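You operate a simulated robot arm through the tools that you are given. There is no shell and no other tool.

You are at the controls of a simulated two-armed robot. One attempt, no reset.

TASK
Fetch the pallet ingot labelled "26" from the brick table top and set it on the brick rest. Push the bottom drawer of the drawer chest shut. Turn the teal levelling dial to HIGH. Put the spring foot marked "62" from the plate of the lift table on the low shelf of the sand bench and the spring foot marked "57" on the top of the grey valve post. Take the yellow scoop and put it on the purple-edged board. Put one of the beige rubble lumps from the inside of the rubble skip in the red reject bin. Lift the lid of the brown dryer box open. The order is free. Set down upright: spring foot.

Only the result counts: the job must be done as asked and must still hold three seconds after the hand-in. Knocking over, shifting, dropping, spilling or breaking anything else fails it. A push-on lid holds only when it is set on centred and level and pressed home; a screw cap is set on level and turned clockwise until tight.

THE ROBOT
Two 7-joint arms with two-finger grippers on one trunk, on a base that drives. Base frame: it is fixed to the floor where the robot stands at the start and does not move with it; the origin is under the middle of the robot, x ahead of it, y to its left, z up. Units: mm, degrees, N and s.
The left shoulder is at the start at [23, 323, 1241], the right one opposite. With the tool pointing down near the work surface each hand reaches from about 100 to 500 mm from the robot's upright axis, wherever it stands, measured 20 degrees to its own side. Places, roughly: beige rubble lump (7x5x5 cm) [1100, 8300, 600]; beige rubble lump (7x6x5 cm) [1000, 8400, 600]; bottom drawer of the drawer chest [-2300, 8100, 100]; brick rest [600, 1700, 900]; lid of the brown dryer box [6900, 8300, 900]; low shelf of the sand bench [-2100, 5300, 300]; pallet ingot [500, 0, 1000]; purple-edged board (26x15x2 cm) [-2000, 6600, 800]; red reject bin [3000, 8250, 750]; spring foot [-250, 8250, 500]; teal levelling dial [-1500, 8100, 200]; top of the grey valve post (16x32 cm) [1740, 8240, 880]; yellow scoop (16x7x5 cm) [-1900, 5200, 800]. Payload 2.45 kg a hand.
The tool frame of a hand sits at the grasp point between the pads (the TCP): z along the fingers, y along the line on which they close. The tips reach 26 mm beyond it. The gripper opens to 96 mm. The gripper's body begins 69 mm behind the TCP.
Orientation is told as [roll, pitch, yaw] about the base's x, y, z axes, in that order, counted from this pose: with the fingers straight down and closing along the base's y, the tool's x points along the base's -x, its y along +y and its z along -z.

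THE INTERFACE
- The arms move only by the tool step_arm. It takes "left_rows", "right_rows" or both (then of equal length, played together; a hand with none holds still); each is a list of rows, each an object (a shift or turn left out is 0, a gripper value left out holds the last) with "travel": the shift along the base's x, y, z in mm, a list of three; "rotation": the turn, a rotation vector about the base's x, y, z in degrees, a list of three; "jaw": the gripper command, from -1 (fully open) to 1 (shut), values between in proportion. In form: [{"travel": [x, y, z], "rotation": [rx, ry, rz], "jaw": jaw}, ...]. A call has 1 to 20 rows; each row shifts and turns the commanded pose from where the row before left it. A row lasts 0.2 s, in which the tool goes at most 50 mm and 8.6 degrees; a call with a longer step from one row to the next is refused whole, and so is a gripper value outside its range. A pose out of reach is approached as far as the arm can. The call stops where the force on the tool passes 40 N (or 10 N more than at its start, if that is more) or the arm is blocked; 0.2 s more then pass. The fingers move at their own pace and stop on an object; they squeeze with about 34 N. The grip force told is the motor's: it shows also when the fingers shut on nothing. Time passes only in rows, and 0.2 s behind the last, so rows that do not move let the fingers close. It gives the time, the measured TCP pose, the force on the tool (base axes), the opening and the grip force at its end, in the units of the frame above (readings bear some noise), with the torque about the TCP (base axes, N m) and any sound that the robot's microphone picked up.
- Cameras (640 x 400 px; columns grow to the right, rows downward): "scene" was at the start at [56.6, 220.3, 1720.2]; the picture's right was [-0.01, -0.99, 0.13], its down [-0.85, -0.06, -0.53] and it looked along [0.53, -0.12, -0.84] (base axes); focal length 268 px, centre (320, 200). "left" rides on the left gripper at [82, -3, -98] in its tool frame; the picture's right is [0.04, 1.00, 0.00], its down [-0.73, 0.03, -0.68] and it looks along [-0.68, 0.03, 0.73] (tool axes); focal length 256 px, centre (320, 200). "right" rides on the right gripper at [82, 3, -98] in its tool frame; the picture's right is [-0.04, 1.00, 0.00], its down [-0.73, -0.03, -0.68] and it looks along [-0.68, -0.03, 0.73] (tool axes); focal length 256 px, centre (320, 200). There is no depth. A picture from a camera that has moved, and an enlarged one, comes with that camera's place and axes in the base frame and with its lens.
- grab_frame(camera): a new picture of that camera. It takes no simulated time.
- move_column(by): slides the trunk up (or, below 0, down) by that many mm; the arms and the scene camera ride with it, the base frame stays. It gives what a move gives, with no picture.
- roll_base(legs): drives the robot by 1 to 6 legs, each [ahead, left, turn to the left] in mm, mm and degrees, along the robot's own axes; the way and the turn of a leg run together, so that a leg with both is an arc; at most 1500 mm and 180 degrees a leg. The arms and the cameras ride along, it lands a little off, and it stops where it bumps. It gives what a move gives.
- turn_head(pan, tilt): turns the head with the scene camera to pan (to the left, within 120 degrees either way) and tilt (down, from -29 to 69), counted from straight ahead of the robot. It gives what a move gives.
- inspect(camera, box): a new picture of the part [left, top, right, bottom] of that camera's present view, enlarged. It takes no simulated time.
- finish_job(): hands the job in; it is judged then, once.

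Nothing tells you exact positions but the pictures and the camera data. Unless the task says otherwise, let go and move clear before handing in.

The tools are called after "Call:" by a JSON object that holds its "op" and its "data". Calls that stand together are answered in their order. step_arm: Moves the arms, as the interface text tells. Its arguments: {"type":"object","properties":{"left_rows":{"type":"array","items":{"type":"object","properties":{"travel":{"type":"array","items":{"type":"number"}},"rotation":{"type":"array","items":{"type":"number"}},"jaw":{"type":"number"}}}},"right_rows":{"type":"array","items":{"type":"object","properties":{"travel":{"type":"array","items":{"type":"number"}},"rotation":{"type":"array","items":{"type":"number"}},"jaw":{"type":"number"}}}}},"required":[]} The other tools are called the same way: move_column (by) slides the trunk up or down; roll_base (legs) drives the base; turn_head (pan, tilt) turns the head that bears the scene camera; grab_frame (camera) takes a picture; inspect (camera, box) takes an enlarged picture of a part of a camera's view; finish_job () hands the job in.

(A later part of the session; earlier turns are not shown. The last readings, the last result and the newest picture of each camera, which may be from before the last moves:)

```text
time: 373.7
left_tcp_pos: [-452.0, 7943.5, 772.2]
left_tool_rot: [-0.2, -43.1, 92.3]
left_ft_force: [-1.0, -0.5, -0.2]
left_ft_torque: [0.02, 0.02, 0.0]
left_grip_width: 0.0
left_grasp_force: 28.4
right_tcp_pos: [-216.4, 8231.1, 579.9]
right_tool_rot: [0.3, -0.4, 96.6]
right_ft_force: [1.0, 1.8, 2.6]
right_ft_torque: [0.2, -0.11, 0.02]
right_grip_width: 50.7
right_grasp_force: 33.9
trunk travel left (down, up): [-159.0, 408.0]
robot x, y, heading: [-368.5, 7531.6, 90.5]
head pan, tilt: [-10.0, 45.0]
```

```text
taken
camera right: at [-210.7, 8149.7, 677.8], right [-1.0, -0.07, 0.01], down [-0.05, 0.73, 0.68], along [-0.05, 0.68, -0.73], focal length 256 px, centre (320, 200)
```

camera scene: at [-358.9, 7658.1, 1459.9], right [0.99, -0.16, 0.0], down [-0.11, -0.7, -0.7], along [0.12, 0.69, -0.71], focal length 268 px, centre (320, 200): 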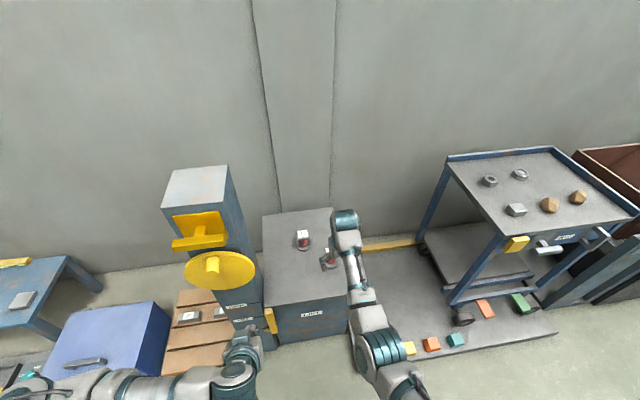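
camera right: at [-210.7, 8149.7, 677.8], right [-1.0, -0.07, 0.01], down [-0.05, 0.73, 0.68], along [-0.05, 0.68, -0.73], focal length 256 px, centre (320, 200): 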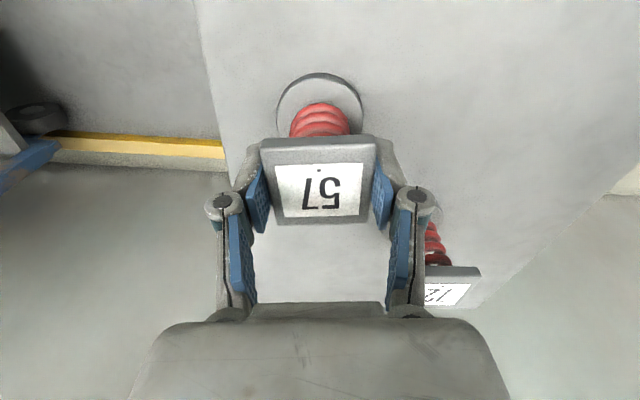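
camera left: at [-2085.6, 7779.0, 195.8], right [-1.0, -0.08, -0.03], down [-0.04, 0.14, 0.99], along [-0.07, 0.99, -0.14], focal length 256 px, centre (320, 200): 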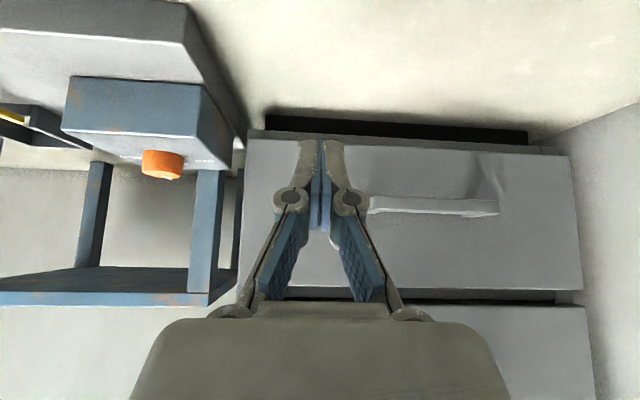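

Plate gripped (50.7 mm). Lifting slowly.

Call:
{"op": "step_arm", "data": {"right_rows": [{"travel": [0, 0, 2], "jaw": 1}, {"travel": [0, 0, 4], "jaw": 1}, {"travel": [0, 0, 6], "jaw": 1}, {"travel": [0, 0, 8], "jaw": 1}, {"travel": [0, 0, 8], "jaw": 1}, {"travel": [0, 0, 8], "jaw": 1}, {"travel": [0, 0, 6], "jaw": 1}, {"travel": [0, 0, 4], "jaw": 1}, {"travel": [0, 0, 2], "jaw": 1}]}}

Call:
{"op": "grab_frame", "data": {"camera": "right"}}

Call:
{"op": "inspect", "data": {"camera": "scene", "box": [280, 190, 400, 290]}}

```text
time: 375.7
left_tcp_pos: [-452.4, 7944.8, 771.9]
left_tool_rot: [-0.2, -43.1, 92.4]
left_ft_force: [0.5, -0.4, 0.0]
left_ft_torque: [-0.01, -0.03, 0.01]
left_grip_width: 0.0
left_grasp_force: 29.0
right_tcp_pos: [-216.4, 8230.0, 629.2]
right_tool_rot: [0.3, -0.2, 96.6]
right_ft_force: [-0.3, -0.9, -2.5]
right_ft_torque: [-0.04, 0.03, 0.02]
right_grip_width: 50.7
right_grasp_force: 33.7
trunk travel left (down, up): [-159.0, 408.0]
robot x, y, heading: [-364.3, 7527.6, 90.4]
head pan, tilt: [-10.0, 45.0]
```

```text
taken
camera right: at [-210.3, 8148.6, 726.5], right [-1.0, -0.07, 0.01], down [-0.05, 0.73, 0.68], along [-0.05, 0.68, -0.73], focal length 256 px, centre (320, 200)
```

right: 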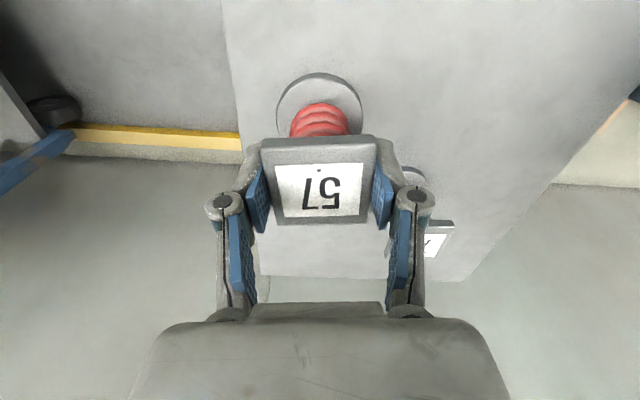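

```text
4.00 times, centred on (340, 240) of scene
camera zoom: at [-359.3, 7758.0, 1459.8], right [0.99, -0.16, 0.0], down [-0.11, -0.7, -0.7], along [0.12, 0.69, -0.71], focal length 1071 px, centre (240, 40)
```

zoom: 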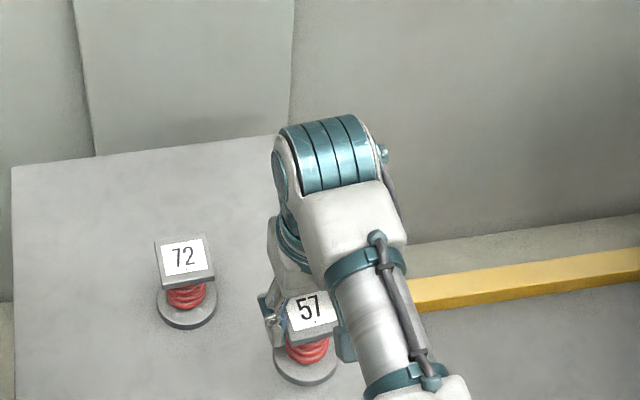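

Foot 57 is up and level. Backing away, raising the trunk, and driving along to the valve post.

Call:
{"op": "step_arm", "data": {"right_rows": [{"travel": [0, 0, 5], "jaw": 1}, {"travel": [0, 0, 10], "jaw": 1}, {"travel": [0, 0, 12], "jaw": 1}, {"travel": [0, 0, 12], "jaw": 1}, {"travel": [0, 0, 8], "jaw": 1}, {"travel": [0, 0, 4], "jaw": 1}]}}

Call:
{"op": "roll_base", "data": {"legs": [[-450, 0, 0]]}}

Call:
{"op": "move_column", "data": {"by": 280}}

Call:
{"op": "grab_frame", "data": {"camera": "right"}}

Call:
{"op": "grab_frame", "data": {"camera": "scene"}}

```text
time: 377.1
left_tcp_pos: [-452.5, 7943.9, 770.9]
left_tool_rot: [-0.2, -43.1, 92.3]
left_ft_force: [0.5, -0.5, 0.5]
left_ft_torque: [0.0, 0.0, 0.03]
left_grip_width: 0.0
left_grasp_force: 28.8
right_tcp_pos: [-216.0, 8229.6, 677.9]
right_tool_rot: [0.2, -0.3, 96.6]
right_ft_force: [1.1, 0.2, -2.8]
right_ft_torque: [0.06, -0.03, 0.02]
right_grip_width: 50.8
right_grasp_force: 34.4
trunk travel left (down, up): [-159.0, 408.0]
robot x, y, heading: [-370.1, 7528.9, 90.5]
head pan, tilt: [-10.0, 45.0]
```

```text
time: 379.8
left_tcp_pos: [-446.5, 7497.4, 771.8]
left_tool_rot: [-0.3, -43.1, 92.1]
left_ft_force: [0.1, -0.1, 0.2]
left_ft_torque: [0.0, 0.0, 0.01]
left_grip_width: 0.0
left_grasp_force: 28.1
right_tcp_pos: [-209.2, 7780.8, 678.9]
right_tool_rot: [0.2, -0.3, 96.3]
right_ft_force: [-0.4, -0.3, -2.9]
right_ft_torque: [0.02, -0.01, 0.02]
right_grip_width: 50.7
right_grasp_force: 34.8
trunk travel left (down, up): [-159.0, 408.0]
robot x, y, heading: [-364.6, 7081.6, 90.4]
head pan, tilt: [-10.0, 45.0]
```

```text
time: 382.6
left_tcp_pos: [-447.6, 7493.3, 1052.4]
left_tool_rot: [-0.3, -43.3, 92.2]
left_ft_force: [-0.2, 0.2, -0.4]
left_ft_torque: [0.02, -0.05, 0.0]
left_grip_width: 0.3
left_grasp_force: 28.6
right_tcp_pos: [-209.4, 7787.9, 1023.8]
right_tool_rot: [-0.3, -5.5, 96.3]
right_ft_force: [0.3, 0.7, -3.0]
right_ft_torque: [-0.01, -0.02, -0.01]
right_grip_width: 50.7
right_grasp_force: 33.9
trunk travel left (down, up): [-439.0, 128.0]
robot x, y, heading: [-362.8, 7083.4, 90.4]
head pan, tilt: [-10.0, 45.0]
```

```text
taken
camera right: at [-203.7, 7698.3, 1113.2], right [-1.0, -0.07, 0.0], down [-0.05, 0.66, 0.75], along [-0.05, 0.75, -0.66], focal length 256 px, centre (320, 200)
```

right: 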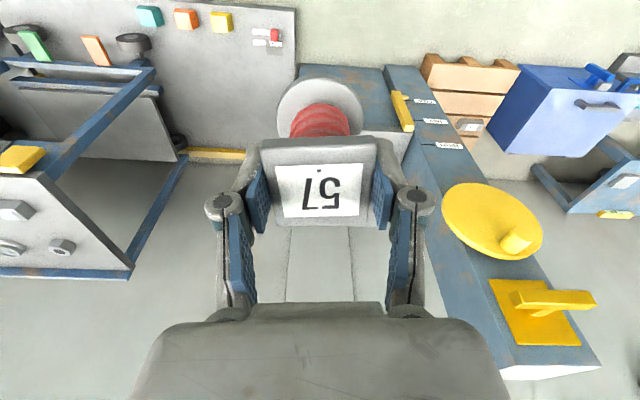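

```text
taken
camera scene: at [-353.5, 7155.2, 1749.6], right [0.99, -0.17, 0.0], down [-0.12, -0.7, -0.7], along [0.12, 0.69, -0.71], focal length 268 px, centre (320, 200)
```

scene: 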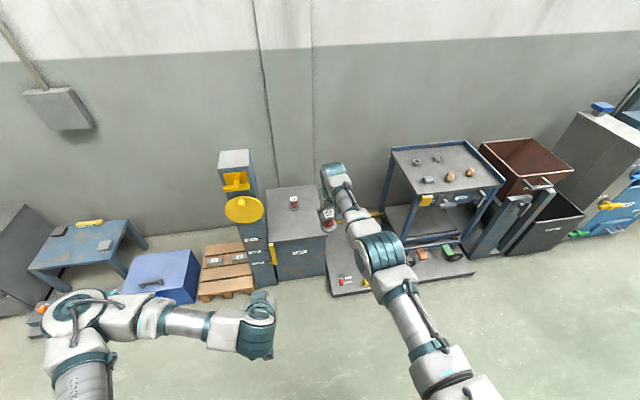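

Driving right toward the valve post.

Call:
{"op": "roll_base", "data": {"legs": [[0, -850, 0], [0, -850, 0]]}}

Call:
{"op": "turn_head", "data": {"pan": -10, "tilt": 40}}

Call:
{"op": "grab_frame", "data": {"camera": "scene"}}

Call:
{"op": "grab_frame", "data": {"camera": "right"}}

```text
time: 391.2
left_tcp_pos: [1251.2, 7493.4, 1054.8]
left_tool_rot: [-0.2, -43.4, 91.6]
left_ft_force: [0.8, -0.3, 0.2]
left_ft_torque: [0.05, 0.05, 0.01]
left_grip_width: 0.1
left_grasp_force: 29.3
right_tcp_pos: [1491.1, 7785.1, 1022.8]
right_tool_rot: [-0.2, -5.6, 96.0]
right_ft_force: [0.4, -0.6, -3.5]
right_ft_torque: [-0.01, -0.02, 0.0]
right_grip_width: 50.9
right_grasp_force: 34.0
trunk travel left (down, up): [-439.0, 128.0]
robot x, y, heading: [1328.3, 7078.7, 90.1]
head pan, tilt: [-10.0, 45.0]
```

```text
time: 391.9
left_tcp_pos: [1250.6, 7489.1, 1056.6]
left_tool_rot: [-0.2, -43.6, 91.7]
left_ft_force: [0.2, -0.2, -0.3]
left_ft_torque: [-0.01, 0.01, 0.02]
left_grip_width: 0.0
left_grasp_force: 28.8
right_tcp_pos: [1490.5, 7786.3, 1024.9]
right_tool_rot: [-0.3, -5.7, 96.1]
right_ft_force: [-1.1, -0.8, -3.7]
right_ft_torque: [0.0, 0.01, -0.01]
right_grip_width: 50.7
right_grasp_force: 33.8
trunk travel left (down, up): [-439.0, 128.0]
robot x, y, heading: [1329.9, 7078.3, 90.0]
head pan, tilt: [-10.0, 40.0]
```

```text
taken
camera scene: at [1343.5, 7157.1, 1756.9], right [0.98, -0.17, 0.0], down [-0.11, -0.64, -0.76], along [0.13, 0.75, -0.65], focal length 268 px, centre (320, 200)
```

scene: 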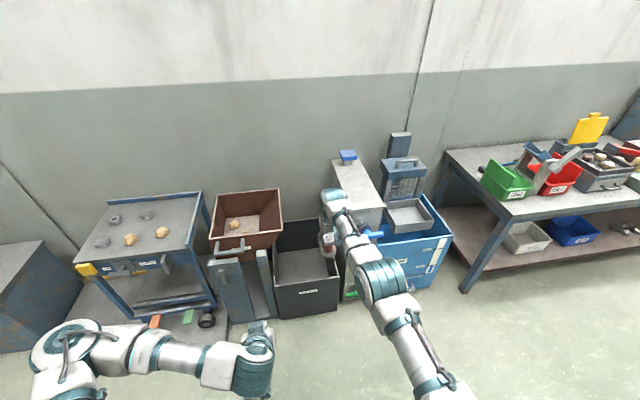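

```text
taken
camera right: at [1495.6, 7696.1, 1115.6], right [-1.0, -0.06, 0.0], down [-0.04, 0.66, 0.75], along [-0.05, 0.75, -0.66], focal length 256 px, centre (320, 200)
```

right: 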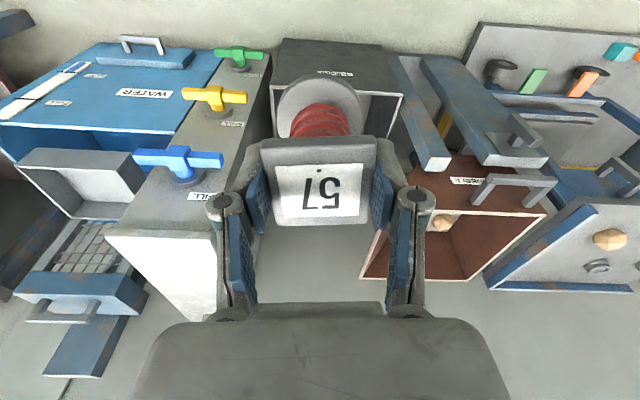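

Call:
{"op": "inspect", "data": {"camera": "scene", "box": [300, 120, 460, 300]}}

Call:
{"op": "inspect", "data": {"camera": "right", "box": [0, 20, 320, 330]}}

```text
2.22 times, centred on (380, 210) of scene
camera zoom: at [1343.5, 7157.1, 1756.9], right [0.98, -0.17, 0.0], down [-0.11, -0.64, -0.76], along [0.13, 0.75, -0.65], focal length 595 px, centre (187, 178)
```

zoom: 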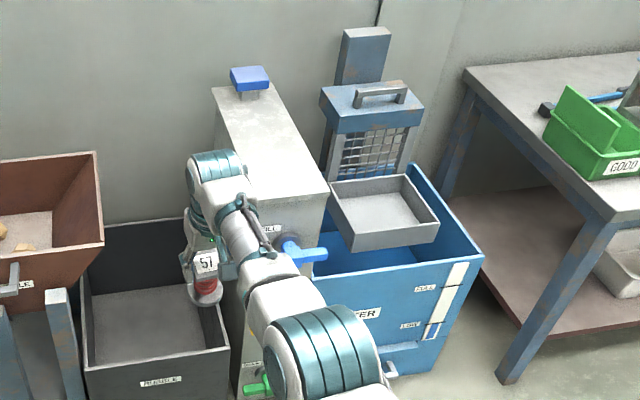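

```text
1.29 times, centred on (160, 175) of right
camera zoom: at [1495.6, 7696.1, 1115.6], right [-1.0, -0.06, 0.0], down [-0.04, 0.66, 0.75], along [-0.05, 0.75, -0.66], focal length 330 px, centre (526, 232)
```

zoom: 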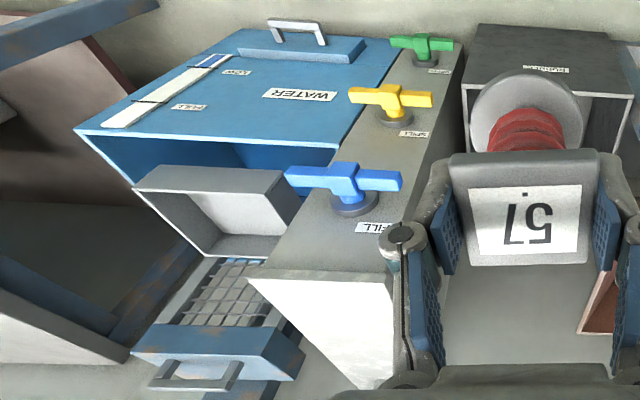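

The post's top (front part at y≈8080–8400) is clear except a small blue fitting far at the back. I'll straighten the hand, then drive to stand in front of the post.

Call:
{"op": "step_arm", "data": {"right_rows": [{"travel": [0, -5, 0], "rotation": [-0.6, 0, 0], "jaw": 1}, {"travel": [0, -10, 2], "rotation": [-0.6, 0, 0], "jaw": 1}, {"travel": [0, -14, 2], "rotation": [-0.6, 0, 0], "jaw": 1}, {"travel": [0, -14, 2], "rotation": [-0.6, 0, 0], "jaw": 1}, {"travel": [0, -14, 2], "rotation": [-0.6, 0, 0], "jaw": 1}, {"travel": [0, -14, 2], "rotation": [-0.6, 0, 0], "jaw": 1}, {"travel": [0, -14, 2], "rotation": [-0.6, 0, 0], "jaw": 1}, {"travel": [0, -14, 2], "rotation": [-0.6, 0, 0], "jaw": 1}, {"travel": [0, -14, 2], "rotation": [-0.6, 0, 0], "jaw": 1}, {"travel": [0, -10, 0], "rotation": [-0.3, 0, 0], "jaw": 1}, {"travel": [0, -5, 0], "jaw": 1}]}}

Call:
{"op": "roll_base", "data": {"legs": [[480, -250, 0]]}}

Call:
{"op": "turn_head", "data": {"pan": -10, "tilt": 50}}

Call:
{"op": "grab_frame", "data": {"camera": "scene"}}

Call:
{"op": "grab_frame", "data": {"camera": "right"}}

```text
time: 394.3
left_tcp_pos: [1252.3, 7488.8, 1056.4]
left_tool_rot: [-0.2, -43.6, 91.7]
left_ft_force: [0.2, -1.8, 0.3]
left_ft_torque: [-0.02, 0.01, -0.01]
left_grip_width: 0.0
left_grasp_force: 28.1
right_tcp_pos: [1478.6, 7762.5, 1037.3]
right_tool_rot: [0.3, 0.0, 95.8]
right_ft_force: [0.2, 0.2, -3.1]
right_ft_torque: [-0.04, 0.0, -0.02]
right_grip_width: 50.7
right_grasp_force: 34.6
right hand out of reach, approached as far as the arm can: row 2, 3, 4, 5, 6, 7, 8, 9, 10, 11
trunk travel left (down, up): [-439.0, 128.0]
robot x, y, heading: [1333.1, 7078.5, 90.0]
head pan, tilt: [-10.0, 40.0]
```

```text
time: 397.4
left_tcp_pos: [1508.4, 7959.4, 1055.2]
left_tool_rot: [-0.5, -43.6, 91.2]
left_ft_force: [0.0, 0.0, -0.4]
left_ft_torque: [0.03, -0.02, 0.03]
left_grip_width: 0.1
left_grasp_force: 28.6
right_tcp_pos: [1740.2, 8227.7, 1039.0]
right_tool_rot: [0.0, 0.0, 95.2]
right_ft_force: [-0.4, 0.9, -2.6]
right_ft_torque: [0.0, -0.02, 0.03]
right_grip_width: 50.6
right_grasp_force: 33.3
trunk travel left (down, up): [-439.0, 128.0]
robot x, y, heading: [1587.8, 7552.2, 89.2]
head pan, tilt: [-10.0, 40.0]
```

```text
time: 398.1
left_tcp_pos: [1514.9, 7957.0, 1058.2]
left_tool_rot: [0.1, -43.7, 90.7]
left_ft_force: [0.2, -0.2, 1.4]
left_ft_torque: [-0.01, -0.01, 0.01]
left_grip_width: 0.0
left_grasp_force: 28.4
right_tcp_pos: [1745.3, 8232.2, 1045.3]
right_tool_rot: [0.4, -1.2, 95.1]
right_ft_force: [-0.4, 0.2, -3.2]
right_ft_torque: [-0.05, -0.03, 0.0]
right_grip_width: 50.9
right_grasp_force: 34.1
trunk travel left (down, up): [-439.0, 128.0]
robot x, y, heading: [1586.0, 7550.1, 89.1]
head pan, tilt: [-10.0, 50.0]
```

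```text
taken
camera scene: at [1602.0, 7618.9, 1742.8], right [0.98, -0.19, 0.0], down [-0.14, -0.76, -0.64], along [0.12, 0.63, -0.77], focal length 268 px, centre (320, 200)
```

scene: 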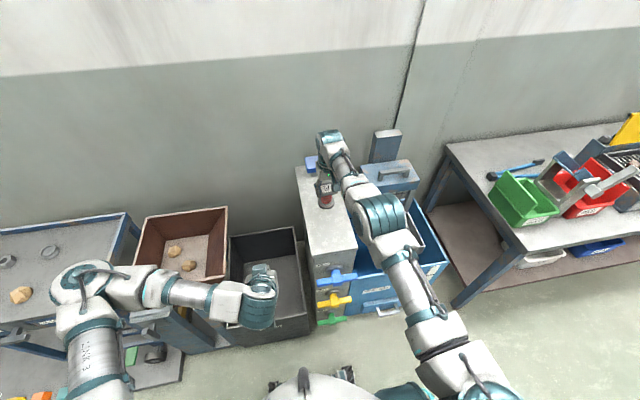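

```text
taken
camera right: at [1749.5, 8151.1, 1141.4], right [-1.0, -0.05, 0.01], down [-0.03, 0.72, 0.69], along [-0.04, 0.69, -0.72], focal length 256 px, centre (320, 200)
```

right: 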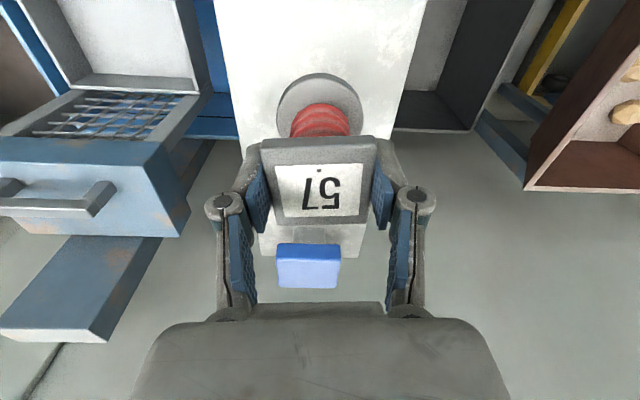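

The post top lies right beneath (centre x≈1747). Lowering foot 57 onto it.

Call:
{"op": "step_arm", "data": {"right_rows": [{"travel": [0, -1, -4], "rotation": [-0.8, 0, 0], "jaw": 1}, {"travel": [0, -1, -8], "jaw": 1}, {"travel": [0, -1, -10], "jaw": 1}, {"travel": [0, 0, -10], "jaw": 1}, {"travel": [0, 0, -8], "jaw": 1}, {"travel": [0, 0, -6], "jaw": 1}, {"travel": [0, 0, -3], "jaw": 1}]}}

Call:
{"op": "grab_frame", "data": {"camera": "right"}}

Call:
{"op": "inspect", "data": {"camera": "scene", "box": [270, 110, 430, 290]}}

```text
time: 399.7
left_tcp_pos: [1513.7, 7955.2, 1057.1]
left_tool_rot: [-0.3, -43.8, 90.9]
left_ft_force: [1.1, 0.2, 0.2]
left_ft_torque: [-0.05, -0.02, 0.02]
left_grip_width: 0.1
left_grasp_force: 29.1
right_tcp_pos: [1744.9, 8225.9, 990.1]
right_tool_rot: [0.4, 0.7, 95.2]
right_ft_force: [0.7, 0.3, -2.5]
right_ft_torque: [0.01, 0.0, -0.01]
right_grip_width: 50.8
right_grasp_force: 34.2
trunk travel left (down, up): [-439.0, 128.0]
robot x, y, heading: [1585.5, 7551.5, 89.3]
head pan, tilt: [-10.0, 50.0]
```

```text
taken
camera right: at [1748.9, 8146.8, 1089.5], right [-1.0, -0.05, 0.01], down [-0.03, 0.74, 0.67], along [-0.04, 0.67, -0.74], focal length 256 px, centre (320, 200)
```

right: 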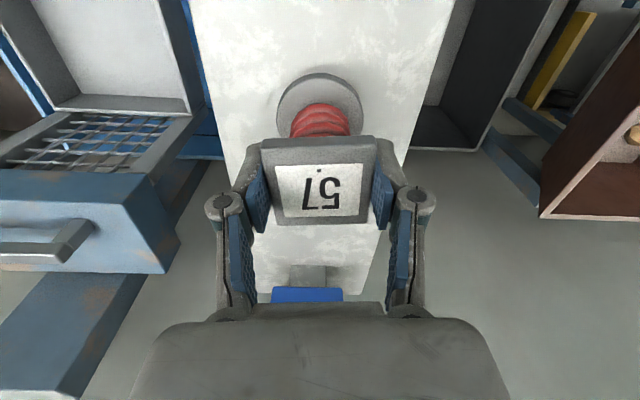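

```text
2.22 times, centred on (350, 200) of scene
camera zoom: at [1599.4, 7618.7, 1742.8], right [0.98, -0.19, 0.0], down [-0.14, -0.76, -0.64], along [0.12, 0.63, -0.77], focal length 595 px, centre (253, 200)
```

zoom: 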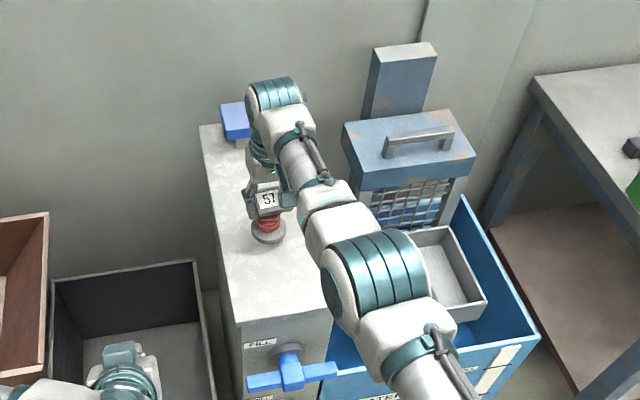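

Call:
{"op": "step_arm", "data": {"right_rows": [{"travel": [0, 0, -3], "jaw": 1}, {"travel": [0, 0, -3], "jaw": 1}, {"travel": [0, 0, -3], "jaw": 1}]}}

Call:
{"op": "step_arm", "data": {"right_rows": [{"travel": [0, 0, -2.5], "jaw": 1}, {"travel": [0, 0, -2.5], "jaw": 1}, {"travel": [0, 0, -2.5], "jaw": 1}]}}

Call:
{"op": "step_arm", "data": {"right_rows": [{"travel": [0, 0, -2], "jaw": 1}, {"travel": [0, 0, -2], "jaw": 1}, {"travel": [0, 0, -2], "jaw": 1}]}}

```text
time: 400.5
left_tcp_pos: [1511.6, 7956.5, 1057.0]
left_tool_rot: [-0.2, -43.8, 90.8]
left_ft_force: [0.7, -0.3, -0.5]
left_ft_torque: [-0.03, 0.0, 0.01]
left_grip_width: 0.1
left_grasp_force: 28.3
right_tcp_pos: [1744.8, 8225.6, 980.8]
right_tool_rot: [0.4, 0.7, 95.3]
right_ft_force: [-0.9, 0.2, -3.1]
right_ft_torque: [0.03, 0.01, 0.01]
right_grip_width: 50.6
right_grasp_force: 33.7
trunk travel left (down, up): [-439.0, 128.0]
robot x, y, heading: [1590.1, 7547.6, 89.3]
head pan, tilt: [-10.0, 50.0]
```

```text
time: 401.3
left_tcp_pos: [1512.4, 7956.2, 1058.3]
left_tool_rot: [-0.3, -43.8, 91.0]
left_ft_force: [-0.5, -0.5, -0.2]
left_ft_torque: [0.0, -0.01, 0.01]
left_grip_width: 0.2
left_grasp_force: 28.9
right_tcp_pos: [1745.1, 8222.8, 977.0]
right_tool_rot: [0.3, 0.6, 95.2]
right_ft_force: [0.3, 0.1, -3.5]
right_ft_torque: [0.01, 0.03, -0.01]
right_grip_width: 50.7
right_grasp_force: 33.9
right hand out of reach, approached as far as the arm can: row 1
trunk travel left (down, up): [-439.0, 128.0]
robot x, y, heading: [1586.6, 7548.2, 89.3]
head pan, tilt: [-10.0, 50.0]
```

```text
time: 402.1
left_tcp_pos: [1512.5, 7955.5, 1057.6]
left_tool_rot: [-0.3, -43.8, 90.9]
left_ft_force: [0.5, 0.0, 1.3]
left_ft_torque: [0.0, -0.01, 0.01]
left_grip_width: 0.0
left_grasp_force: 28.3
right_tcp_pos: [1743.8, 8222.9, 970.3]
right_tool_rot: [0.4, 0.7, 95.2]
right_ft_force: [0.2, -0.5, -3.8]
right_ft_torque: [0.01, 0.0, -0.03]
right_grip_width: 50.8
right_grasp_force: 34.0
trunk travel left (down, up): [-439.0, 128.0]
robot x, y, heading: [1586.2, 7554.3, 89.2]
head pan, tilt: [-10.0, 50.0]
```

Call:
{"op": "step_arm", "data": {"right_rows": [{"travel": [0, -1, -2], "jaw": 1}, {"travel": [0, -1, -2], "jaw": 1}, {"travel": [0, -1, -2], "jaw": 1}]}}

Call:
{"op": "step_arm", "data": {"right_rows": [{"travel": [0, -0.5, -1.5], "jaw": 1}, {"travel": [0, -0.5, -1.5], "jaw": 1}]}}

Call:
{"op": "step_arm", "data": {"right_rows": [{"travel": [0, 0, -1.5], "jaw": 1}, {"travel": [0, 0, -1.5], "jaw": 1}]}}

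```text
time: 402.9
left_tcp_pos: [1513.6, 7955.8, 1058.1]
left_tool_rot: [-0.1, -43.7, 90.9]
left_ft_force: [0.0, -0.4, -1.5]
left_ft_torque: [0.02, 0.0, 0.0]
left_grip_width: 0.0
left_grasp_force: 28.4
right_tcp_pos: [1744.0, 8221.9, 964.2]
right_tool_rot: [0.4, 0.7, 95.2]
right_ft_force: [1.0, 0.5, -3.4]
right_ft_torque: [0.02, 0.01, 0.03]
right_grip_width: 50.7
right_grasp_force: 34.2
trunk travel left (down, up): [-439.0, 128.0]
robot x, y, heading: [1586.4, 7552.1, 89.2]
head pan, tilt: [-10.0, 50.0]
```

```text
time: 403.5
left_tcp_pos: [1512.9, 7956.8, 1055.9]
left_tool_rot: [-0.2, -43.8, 90.9]
left_ft_force: [-0.2, 0.3, 0.5]
left_ft_torque: [0.04, -0.01, -0.01]
left_grip_width: 0.0
left_grasp_force: 28.4
right_tcp_pos: [1744.2, 8222.4, 962.1]
right_tool_rot: [0.4, 0.8, 95.2]
right_ft_force: [0.0, 0.1, -2.3]
right_ft_torque: [-0.02, -0.03, -0.03]
right_grip_width: 50.7
right_grasp_force: 34.3
trunk travel left (down, up): [-439.0, 128.0]
robot x, y, heading: [1586.1, 7549.1, 89.2]
head pan, tilt: [-10.0, 50.0]
```

```text
time: 404.1
left_tcp_pos: [1512.5, 7955.3, 1057.9]
left_tool_rot: [-0.2, -43.9, 90.9]
left_ft_force: [0.1, 0.8, -0.3]
left_ft_torque: [-0.01, 0.0, -0.01]
left_grip_width: 0.0
left_grasp_force: 28.2
right_tcp_pos: [1743.8, 8222.0, 960.0]
right_tool_rot: [0.3, 0.3, 95.1]
right_ft_force: [1.3, 2.4, 4.7]
right_ft_torque: [0.39, -0.13, -0.02]
right_grip_width: 50.6
right_grasp_force: 33.6
trunk travel left (down, up): [-439.0, 128.0]
robot x, y, heading: [1587.2, 7551.7, 89.2]
head pan, tilt: [-10.0, 50.0]
```

Contact at z=960 as predicted. Seating it and releasing.

Call:
{"op": "step_arm", "data": {"right_rows": [{"travel": [0, 0, -1], "jaw": 1}, {"jaw": 1}, {"jaw": -0.1}, {"jaw": -0.2}, {"jaw": -0.5}, {"jaw": -1}, {"jaw": -1}]}}

Call:
{"op": "grab_frame", "data": {"camera": "right"}}

```text
time: 405.7
left_tcp_pos: [1512.6, 7955.7, 1056.6]
left_tool_rot: [-0.3, -43.8, 90.8]
left_ft_force: [-0.9, -0.1, -0.6]
left_ft_torque: [0.02, 0.0, 0.01]
left_grip_width: 0.0
left_grasp_force: 28.9
right_tcp_pos: [1744.1, 8221.8, 958.4]
right_tool_rot: [0.3, 0.6, 95.1]
right_ft_force: [-0.3, 0.9, -0.2]
right_ft_torque: [0.01, 0.0, -0.01]
right_grip_width: 96.1
right_grasp_force: 0.1
trunk travel left (down, up): [-439.0, 128.0]
robot x, y, heading: [1583.4, 7549.7, 89.1]
head pan, tilt: [-10.0, 50.0]
```

```text
taken
camera right: at [1747.7, 8141.7, 1057.7], right [-1.0, -0.05, 0.01], down [-0.03, 0.74, 0.67], along [-0.04, 0.67, -0.74], focal length 256 px, centre (320, 200)
```

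right: 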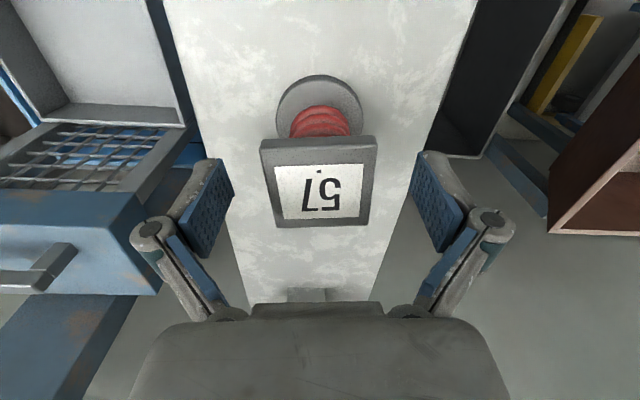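

Foot 57 is standing on the post. Raising the hand clear and backing off, then to the rubble skip.

Call:
{"op": "step_arm", "data": {"right_rows": [{"travel": [0, 0, 8]}, {"travel": [0, 0, 15]}, {"travel": [0, 0, 20]}, {"travel": [0, 0, 25]}, {"travel": [0, 0, 25]}, {"travel": [0, 0, 25]}, {"travel": [0, -10, 20]}, {"travel": [0, -15, 10]}]}}

Call:
{"op": "roll_base", "data": {"legs": [[-350, 0, 0.9], [0, 620, 0]]}}

Call:
{"op": "turn_head", "data": {"pan": -10, "tilt": 45}}

Call:
{"op": "grab_frame", "data": {"camera": "scene"}}

Call:
{"op": "grab_frame", "data": {"camera": "right"}}

```text
time: 407.5
left_tcp_pos: [1513.9, 7954.9, 1057.4]
left_tool_rot: [0.0, -43.7, 91.0]
left_ft_force: [0.3, 0.3, 0.2]
left_ft_torque: [0.07, 0.0, -0.02]
left_grip_width: 0.0
left_grasp_force: 28.7
right_tcp_pos: [1744.2, 8193.8, 1106.0]
right_tool_rot: [0.4, 0.3, 95.0]
right_ft_force: [-0.9, 0.5, 0.2]
right_ft_torque: [0.01, -0.02, 0.02]
right_grip_width: 96.2
right_grasp_force: 0.1
trunk travel left (down, up): [-439.0, 128.0]
robot x, y, heading: [1586.1, 7549.1, 89.5]
head pan, tilt: [-10.0, 50.0]
```

```text
time: 412.8
left_tcp_pos: [892.9, 7607.1, 1057.9]
left_tool_rot: [0.0, -43.8, 91.6]
left_ft_force: [0.0, 0.1, 0.7]
left_ft_torque: [-0.02, 0.02, -0.01]
left_grip_width: 0.0
left_grasp_force: 28.7
right_tcp_pos: [1118.5, 7848.7, 1104.0]
right_tool_rot: [0.4, 0.2, 95.9]
right_ft_force: [-0.3, 0.2, 0.5]
right_ft_torque: [0.01, 0.04, 0.02]
right_grip_width: 96.1
right_grasp_force: 0.0
trunk travel left (down, up): [-439.0, 128.0]
robot x, y, heading: [967.2, 7202.2, 90.1]
head pan, tilt: [-10.0, 50.0]
```

```text
time: 413.5
left_tcp_pos: [893.5, 7604.1, 1058.6]
left_tool_rot: [-0.1, -44.0, 91.6]
left_ft_force: [0.0, -0.2, -0.2]
left_ft_torque: [-0.01, 0.02, 0.03]
left_grip_width: 0.0
left_grasp_force: 28.5
right_tcp_pos: [1119.7, 7845.6, 1107.4]
right_tool_rot: [0.4, 0.1, 95.8]
right_ft_force: [-0.4, 0.0, -0.4]
right_ft_torque: [0.03, 0.02, -0.02]
right_grip_width: 96.2
right_grasp_force: 0.1
trunk travel left (down, up): [-439.0, 128.0]
robot x, y, heading: [970.9, 7203.6, 90.1]
head pan, tilt: [-10.0, 45.0]
```

```text
taken
camera scene: at [986.7, 7274.5, 1749.7], right [0.98, -0.17, 0.0], down [-0.12, -0.7, -0.7], along [0.12, 0.69, -0.71], focal length 268 px, centre (320, 200)
```

scene: 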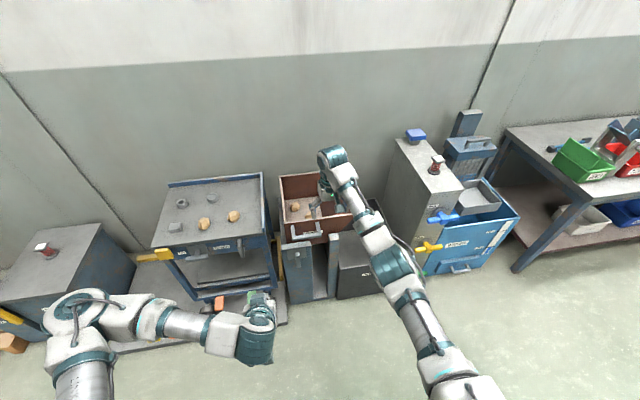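

```text
taken
camera right: at [1125.4, 7765.3, 1205.6], right [-1.0, -0.06, 0.01], down [-0.04, 0.74, 0.68], along [-0.05, 0.67, -0.74], focal length 256 px, centre (320, 200)
```

right: 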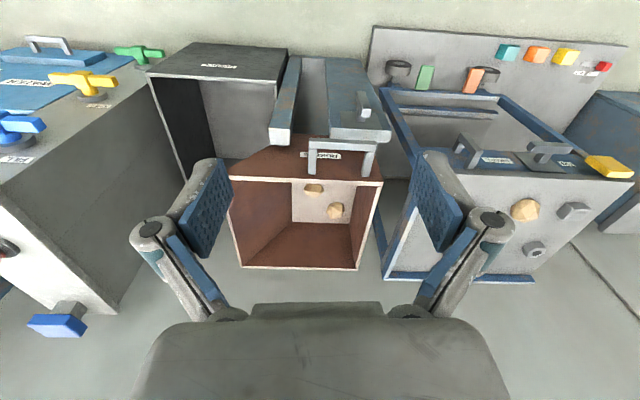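

Lumps in the brown skip at about [1109, 8273] and [1029, 8355], matching the given places. Lowering the trunk some and moving the hand over the first lump.

Call:
{"op": "move_column", "data": {"by": -150}}

Call:
{"op": "roll_base", "data": {"legs": [[410, 0, 0]]}}

Call:
{"op": "grab_frame", "data": {"camera": "right"}}

Call:
{"op": "grab_frame", "data": {"camera": "scene"}}

```text
time: 415.2
left_tcp_pos: [887.0, 7603.4, 909.6]
left_tool_rot: [-0.3, -44.1, 91.8]
left_ft_force: [0.4, 0.0, 0.5]
left_ft_torque: [0.04, 0.0, -0.01]
left_grip_width: 0.1
left_grasp_force: 28.4
right_tcp_pos: [1115.9, 7844.1, 959.1]
right_tool_rot: [0.3, 0.1, 95.9]
right_ft_force: [0.3, -0.5, 0.1]
right_ft_torque: [-0.02, -0.01, 0.0]
right_grip_width: 95.7
right_grasp_force: 0.0
trunk travel left (down, up): [-289.0, 278.0]
robot x, y, heading: [971.7, 7200.6, 90.0]
head pan, tilt: [-10.0, 45.0]
```

```text
time: 417.8
left_tcp_pos: [889.6, 8017.1, 907.7]
left_tool_rot: [-0.3, -44.0, 91.8]
left_ft_force: [0.4, 0.6, -0.4]
left_ft_torque: [0.0, -0.01, -0.01]
left_grip_width: 0.2
left_grasp_force: 28.1
right_tcp_pos: [1115.2, 8255.9, 957.6]
right_tool_rot: [0.2, 0.2, 95.9]
right_ft_force: [-0.4, 0.7, 0.2]
right_ft_torque: [-0.02, 0.02, -0.01]
right_grip_width: 96.3
right_grasp_force: 0.0
trunk travel left (down, up): [-289.0, 278.0]
robot x, y, heading: [964.3, 7610.0, 90.0]
head pan, tilt: [-10.0, 45.0]
```

```text
taken
camera right: at [1120.4, 8176.7, 1056.2], right [-1.0, -0.06, 0.0], down [-0.04, 0.74, 0.68], along [-0.05, 0.67, -0.74], focal length 256 px, centre (320, 200)
```

right: 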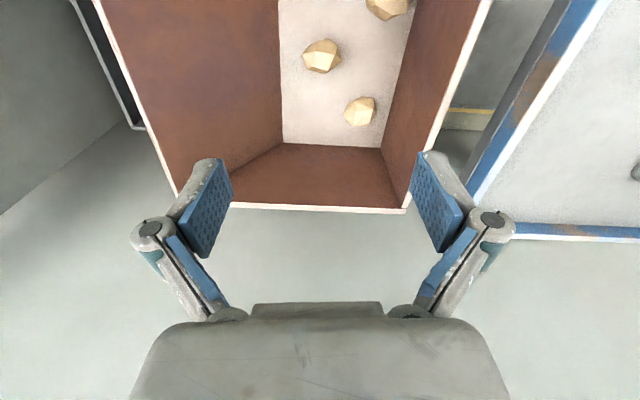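

```text
taken
camera scene: at [981.3, 7734.8, 1599.5], right [0.98, -0.17, 0.0], down [-0.12, -0.7, -0.7], along [0.12, 0.69, -0.71], focal length 268 px, centre (320, 200)
```

scene: 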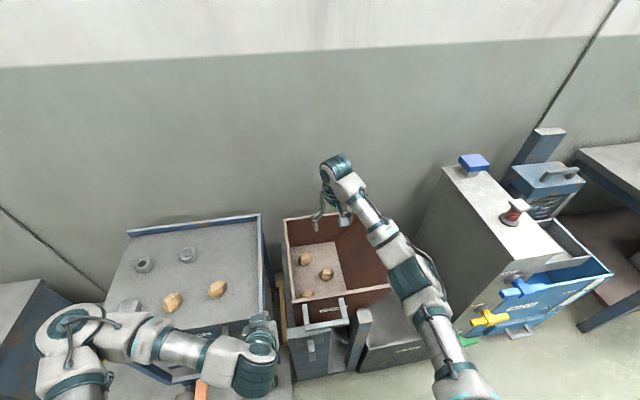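

Call:
{"op": "inspect", "data": {"camera": "right", "box": [270, 0, 430, 140]}}

Call:
{"op": "inspect", "data": {"camera": "scene", "box": [270, 210, 390, 330]}}

```text
2.86 times, centred on (350, 70) of right
camera zoom: at [1120.4, 8176.7, 1056.2], right [-1.0, -0.06, 0.0], down [-0.04, 0.74, 0.68], along [-0.05, 0.67, -0.74], focal length 731 px, centre (234, 571)
```

zoom: 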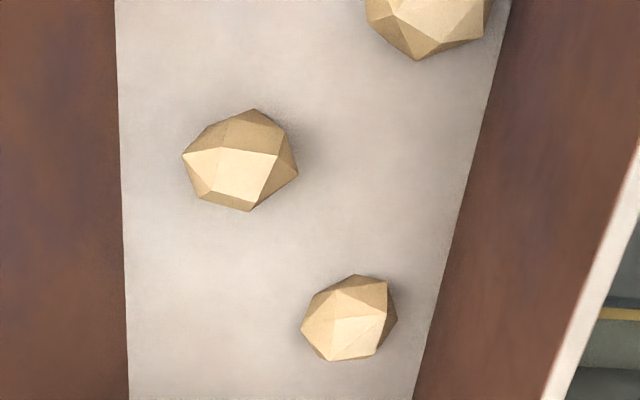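

```text
3.33 times, centred on (330, 270) of scene
camera zoom: at [981.3, 7734.8, 1599.5], right [0.98, -0.17, 0.0], down [-0.12, -0.7, -0.7], along [0.12, 0.69, -0.71], focal length 892 px, centre (287, -33)
```

zoom: 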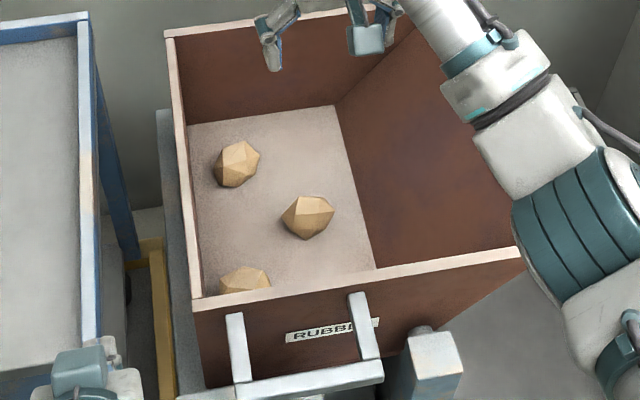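

Lump 1 is at [1105, 8285, 583]; its flattest opposite faces suggest closing along ~28° from x (yaw ≈118°). Moving in 80 mm, rotating and descending into the skip.

Call:
{"op": "roll_base", "data": {"legs": [[80, 0, 0]]}}

Call:
{"op": "step_arm", "data": {"right_rows": [{"travel": [-2, -12, -5], "rotation": [0, 0, 6]}, {"travel": [-3, -14, -15], "rotation": [0, 0, 8]}, {"travel": [-3, -14, -25], "rotation": [0, 0, 7.7]}, {"travel": [-2, -10, -30]}, {"travel": [0, 0, -30]}, {"travel": [0, 0, -30]}, {"travel": [0, 0, -30]}, {"travel": [0, 0, -25]}]}}

Call:
{"op": "grab_frame", "data": {"camera": "right"}}

Call:
{"op": "grab_frame", "data": {"camera": "scene"}}

```text
time: 418.8
left_tcp_pos: [851.9, 8061.5, 913.4]
left_tool_rot: [-1.6, -44.2, 94.6]
left_ft_force: [-2.6, -0.9, -0.2]
left_ft_torque: [0.08, -0.11, -0.13]
left_grip_width: 0.0
left_grasp_force: 28.7
right_tcp_pos: [1068.7, 8312.1, 969.1]
right_tool_rot: [-0.8, -0.1, 97.9]
right_ft_force: [-2.9, -0.3, 0.2]
right_ft_torque: [0.04, -0.27, -0.02]
right_grip_width: 95.9
right_grasp_force: 0.0
trunk travel left (down, up): [-289.0, 278.0]
robot x, y, heading: [955.9, 7667.8, 91.8]
head pan, tilt: [-10.0, 45.0]
```

```text
time: 420.6
left_tcp_pos: [852.2, 8060.6, 911.6]
left_tool_rot: [-1.4, -44.1, 94.6]
left_ft_force: [0.8, -0.3, 0.2]
left_ft_torque: [0.02, 0.03, 0.01]
left_grip_width: 0.0
left_grasp_force: 28.6
right_tcp_pos: [1060.1, 8261.3, 775.5]
right_tool_rot: [-0.6, -0.2, 119.6]
right_ft_force: [0.4, -0.4, -0.3]
right_ft_torque: [-0.02, -0.02, 0.01]
right_grip_width: 95.8
right_grasp_force: 0.1
trunk travel left (down, up): [-289.0, 278.0]
robot x, y, heading: [957.7, 7666.8, 91.8]
head pan, tilt: [-10.0, 45.0]
```

```text
taken
camera right: at [1096.1, 8187.1, 873.5], right [-0.89, -0.46, -0.01], down [-0.34, 0.65, 0.68], along [-0.3, 0.61, -0.73], focal length 256 px, centre (320, 200)
```

right: 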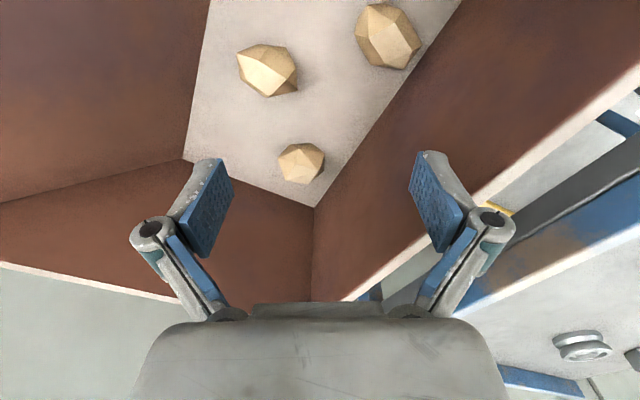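

```text
taken
camera scene: at [988.3, 7786.5, 1601.7], right [0.99, -0.14, -0.01], down [-0.11, -0.7, -0.7], along [0.09, 0.7, -0.71], focal length 268 px, centre (320, 200)
```

scene: 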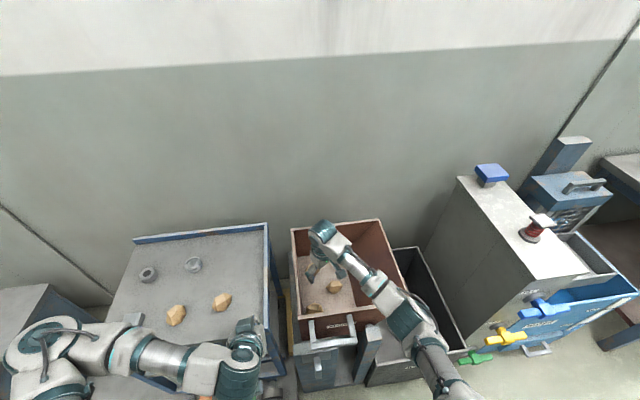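

Call:
{"op": "step_arm", "data": {"right_rows": [{"travel": [14, 8, 0]}, {"travel": [16, 9, 0]}, {"travel": [16, 8, -5]}, {"travel": [1, 1, -15]}, {"travel": [0, 0, -25]}, {"travel": [0, 0, -25]}]}}

Call:
{"op": "grab_frame", "data": {"camera": "right"}}

```text
time: 422.0
left_tcp_pos: [852.6, 8061.6, 912.6]
left_tool_rot: [-1.5, -44.2, 94.5]
left_ft_force: [0.4, -0.8, -0.6]
left_ft_torque: [0.03, -0.03, 0.0]
left_grip_width: 0.0
left_grasp_force: 28.8
right_tcp_pos: [1103.8, 8285.6, 705.2]
right_tool_rot: [-0.7, -0.2, 119.7]
right_ft_force: [-0.6, 1.4, 0.6]
right_ft_torque: [-0.02, -0.02, 0.01]
right_grip_width: 95.9
right_grasp_force: 0.0
trunk travel left (down, up): [-289.0, 278.0]
robot x, y, heading: [960.9, 7668.7, 92.0]
head pan, tilt: [-10.0, 45.0]
```

```text
taken
camera right: at [1140.7, 8213.1, 804.0], right [-0.89, -0.46, -0.01], down [-0.34, 0.65, 0.68], along [-0.3, 0.61, -0.73], focal length 256 px, centre (320, 200)
```

right: 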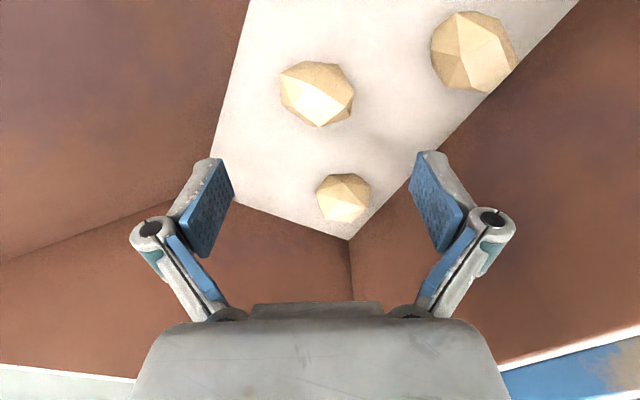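

Centred over lump 1. Descending to grip height.

Call:
{"op": "step_arm", "data": {"right_rows": [{"travel": [2, 1, -18]}, {"travel": [2, 1, -22]}, {"travel": [0, 0, -22]}, {"travel": [0, 0, -20]}, {"travel": [0, 0, -16]}, {"travel": [0, 0, -10]}]}}

Call:
{"op": "grab_frame", "data": {"camera": "right"}}

```text
time: 423.4
left_tcp_pos: [853.6, 8061.2, 911.7]
left_tool_rot: [-1.5, -44.2, 94.5]
left_ft_force: [0.1, 0.5, -0.4]
left_ft_torque: [0.01, 0.02, -0.05]
left_grip_width: 0.0
left_grasp_force: 28.3
right_tcp_pos: [1109.2, 8287.0, 596.0]
right_tool_rot: [-0.6, 0.0, 119.5]
right_ft_force: [-1.1, 0.1, -0.3]
right_ft_torque: [-0.01, 0.01, -0.01]
right_grip_width: 95.7
right_grasp_force: 0.1
trunk travel left (down, up): [-289.0, 278.0]
robot x, y, heading: [957.6, 7666.6, 92.0]
head pan, tilt: [-10.0, 45.0]
```

```text
taken
camera right: at [1144.7, 8214.6, 694.7], right [-0.89, -0.46, -0.01], down [-0.34, 0.65, 0.68], along [-0.31, 0.61, -0.73], focal length 256 px, centre (320, 200)
```

right: 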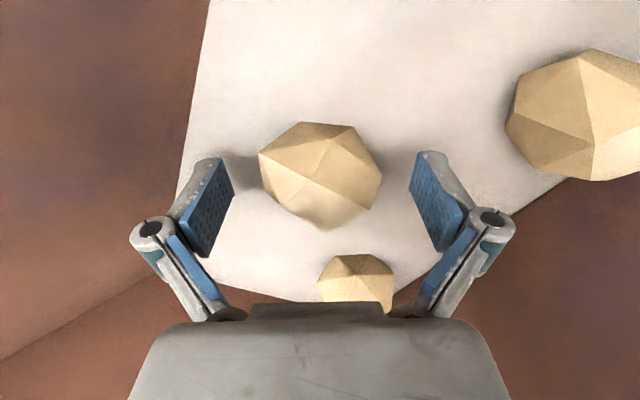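

Call:
{"op": "step_arm", "data": {"right_rows": [{"jaw": -0.6}, {"jaw": -0.4}, {"jaw": -0.3}, {"jaw": -0.2}, {"jaw": -0.1}, {"jaw": 0.1}, {"jaw": 0.5}, {"jaw": 1}]}}

Call:
{"op": "grab_frame", "data": {"camera": "right"}}

```text
time: 425.2
left_tcp_pos: [853.2, 8060.3, 911.7]
left_tool_rot: [-1.5, -44.3, 94.5]
left_ft_force: [0.3, -1.1, -0.4]
left_ft_torque: [0.02, 0.01, -0.02]
left_grip_width: 0.0
left_grasp_force: 28.1
right_tcp_pos: [1108.5, 8286.7, 596.4]
right_tool_rot: [-0.7, -0.2, 119.6]
right_ft_force: [1.6, -0.3, 3.4]
right_ft_torque: [0.0, -0.1, -0.04]
right_grip_width: 57.3
right_grasp_force: 33.5
trunk travel left (down, up): [-289.0, 278.0]
robot x, y, heading: [963.7, 7667.5, 91.9]
head pan, tilt: [-10.0, 45.0]
```

```text
taken
camera right: at [1144.9, 8214.6, 695.3], right [-0.89, -0.46, -0.01], down [-0.34, 0.65, 0.68], along [-0.31, 0.61, -0.73], focal length 256 px, centre (320, 200)
```

right: 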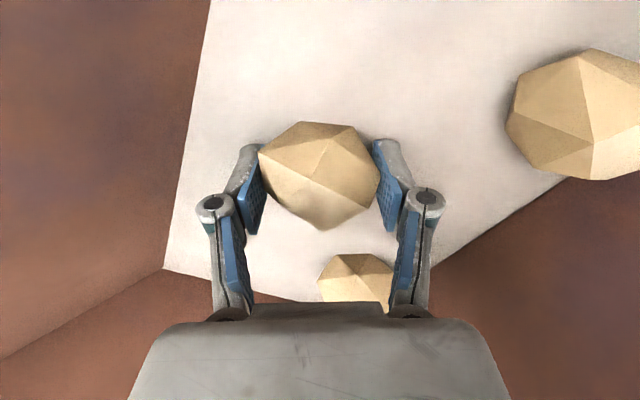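

Gripped at 57 mm. Lifting slowly to test the hold.

Call:
{"op": "step_arm", "data": {"right_rows": [{"travel": [0, 0, 2], "jaw": 1}, {"travel": [0, 0, 4], "jaw": 1}, {"travel": [0, 0, 6], "jaw": 1}, {"travel": [0, 0, 8], "jaw": 1}, {"travel": [0, 0, 8], "jaw": 1}, {"travel": [0, 0, 6], "jaw": 1}, {"travel": [0, 0, 4], "jaw": 1}, {"jaw": 1}, {"jaw": 1}]}}

Call:
{"op": "grab_frame", "data": {"camera": "right"}}

```text
time: 427.2
left_tcp_pos: [852.2, 8060.3, 912.3]
left_tool_rot: [-1.4, -44.2, 94.5]
left_ft_force: [0.4, -0.3, -0.3]
left_ft_torque: [-0.03, 0.01, 0.02]
left_grip_width: 0.0
left_grasp_force: 28.6
right_tcp_pos: [1109.8, 8286.8, 636.2]
right_tool_rot: [-0.6, -0.2, 119.7]
right_ft_force: [-1.0, 0.5, -1.1]
right_ft_torque: [-0.04, -0.01, -0.02]
right_grip_width: 57.1
right_grasp_force: 34.0
trunk travel left (down, up): [-289.0, 278.0]
robot x, y, heading: [959.9, 7667.5, 92.0]
head pan, tilt: [-10.0, 45.0]
```

```text
taken
camera right: at [1146.1, 8214.0, 733.8], right [-0.89, -0.46, -0.01], down [-0.34, 0.65, 0.68], along [-0.31, 0.61, -0.73], focal length 256 px, centre (320, 200)
```

right: 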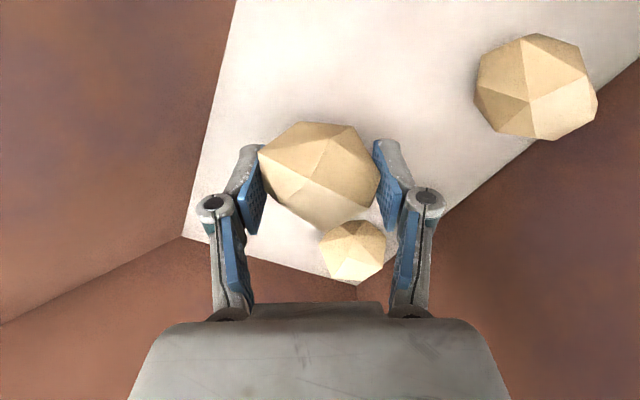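

Holding. Raising well above the skip rim.

Call:
{"op": "step_arm", "data": {"right_rows": [{"travel": [0, 0, 4], "jaw": 1}, {"travel": [0, 0, 8], "jaw": 1}, {"travel": [0, 0, 12], "jaw": 1}, {"travel": [0, 0, 15], "jaw": 1}, {"travel": [0, 0, 17], "jaw": 1}, {"travel": [0, 0, 17], "jaw": 1}, {"travel": [0, 0, 17], "jaw": 1}, {"travel": [0, 0, 17], "jaw": 1}, {"travel": [0, 0, 17], "jaw": 1}, {"travel": [0, 0, 17], "jaw": 1}, {"travel": [0, 0, 17], "jaw": 1}, {"travel": [0, 0, 17], "jaw": 1}, {"travel": [0, 0, 17], "jaw": 1}, {"travel": [0, 0, 17], "jaw": 1}, {"travel": [0, 0, 17], "jaw": 1}, {"travel": [0, 0, 14], "jaw": 1}, {"travel": [0, 0, 10], "jaw": 1}, {"travel": [0, 0, 5], "jaw": 1}]}}

Call:
{"op": "grab_frame", "data": {"camera": "right"}}

```text
time: 431.0
left_tcp_pos: [853.3, 8060.9, 912.8]
left_tool_rot: [-1.4, -44.3, 94.5]
left_ft_force: [0.5, -0.3, 0.4]
left_ft_torque: [0.0, -0.03, 0.03]
left_grip_width: 0.0
left_grasp_force: 28.4
right_tcp_pos: [1110.5, 8287.4, 891.0]
right_tool_rot: [-0.7, -0.1, 119.7]
right_ft_force: [-0.8, -0.5, -0.6]
right_ft_torque: [-0.01, -0.01, -0.03]
right_grip_width: 57.2
right_grasp_force: 34.6
trunk travel left (down, up): [-289.0, 278.0]
robot x, y, heading: [959.0, 7666.5, 92.2]
head pan, tilt: [-10.0, 45.0]
```

```text
taken
camera right: at [1145.7, 8214.7, 989.1], right [-0.89, -0.46, -0.01], down [-0.34, 0.65, 0.68], along [-0.31, 0.61, -0.73], focal length 256 px, centre (320, 200)
```

right: 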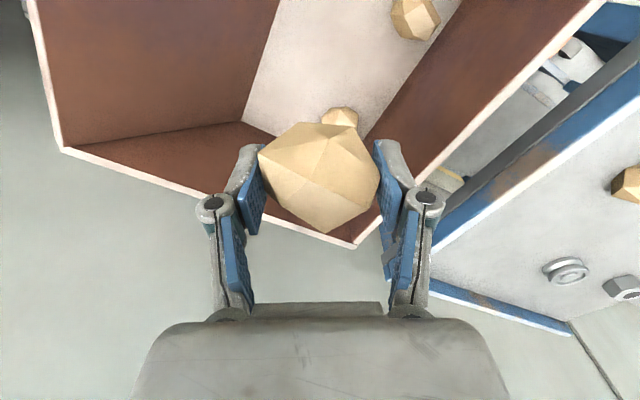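

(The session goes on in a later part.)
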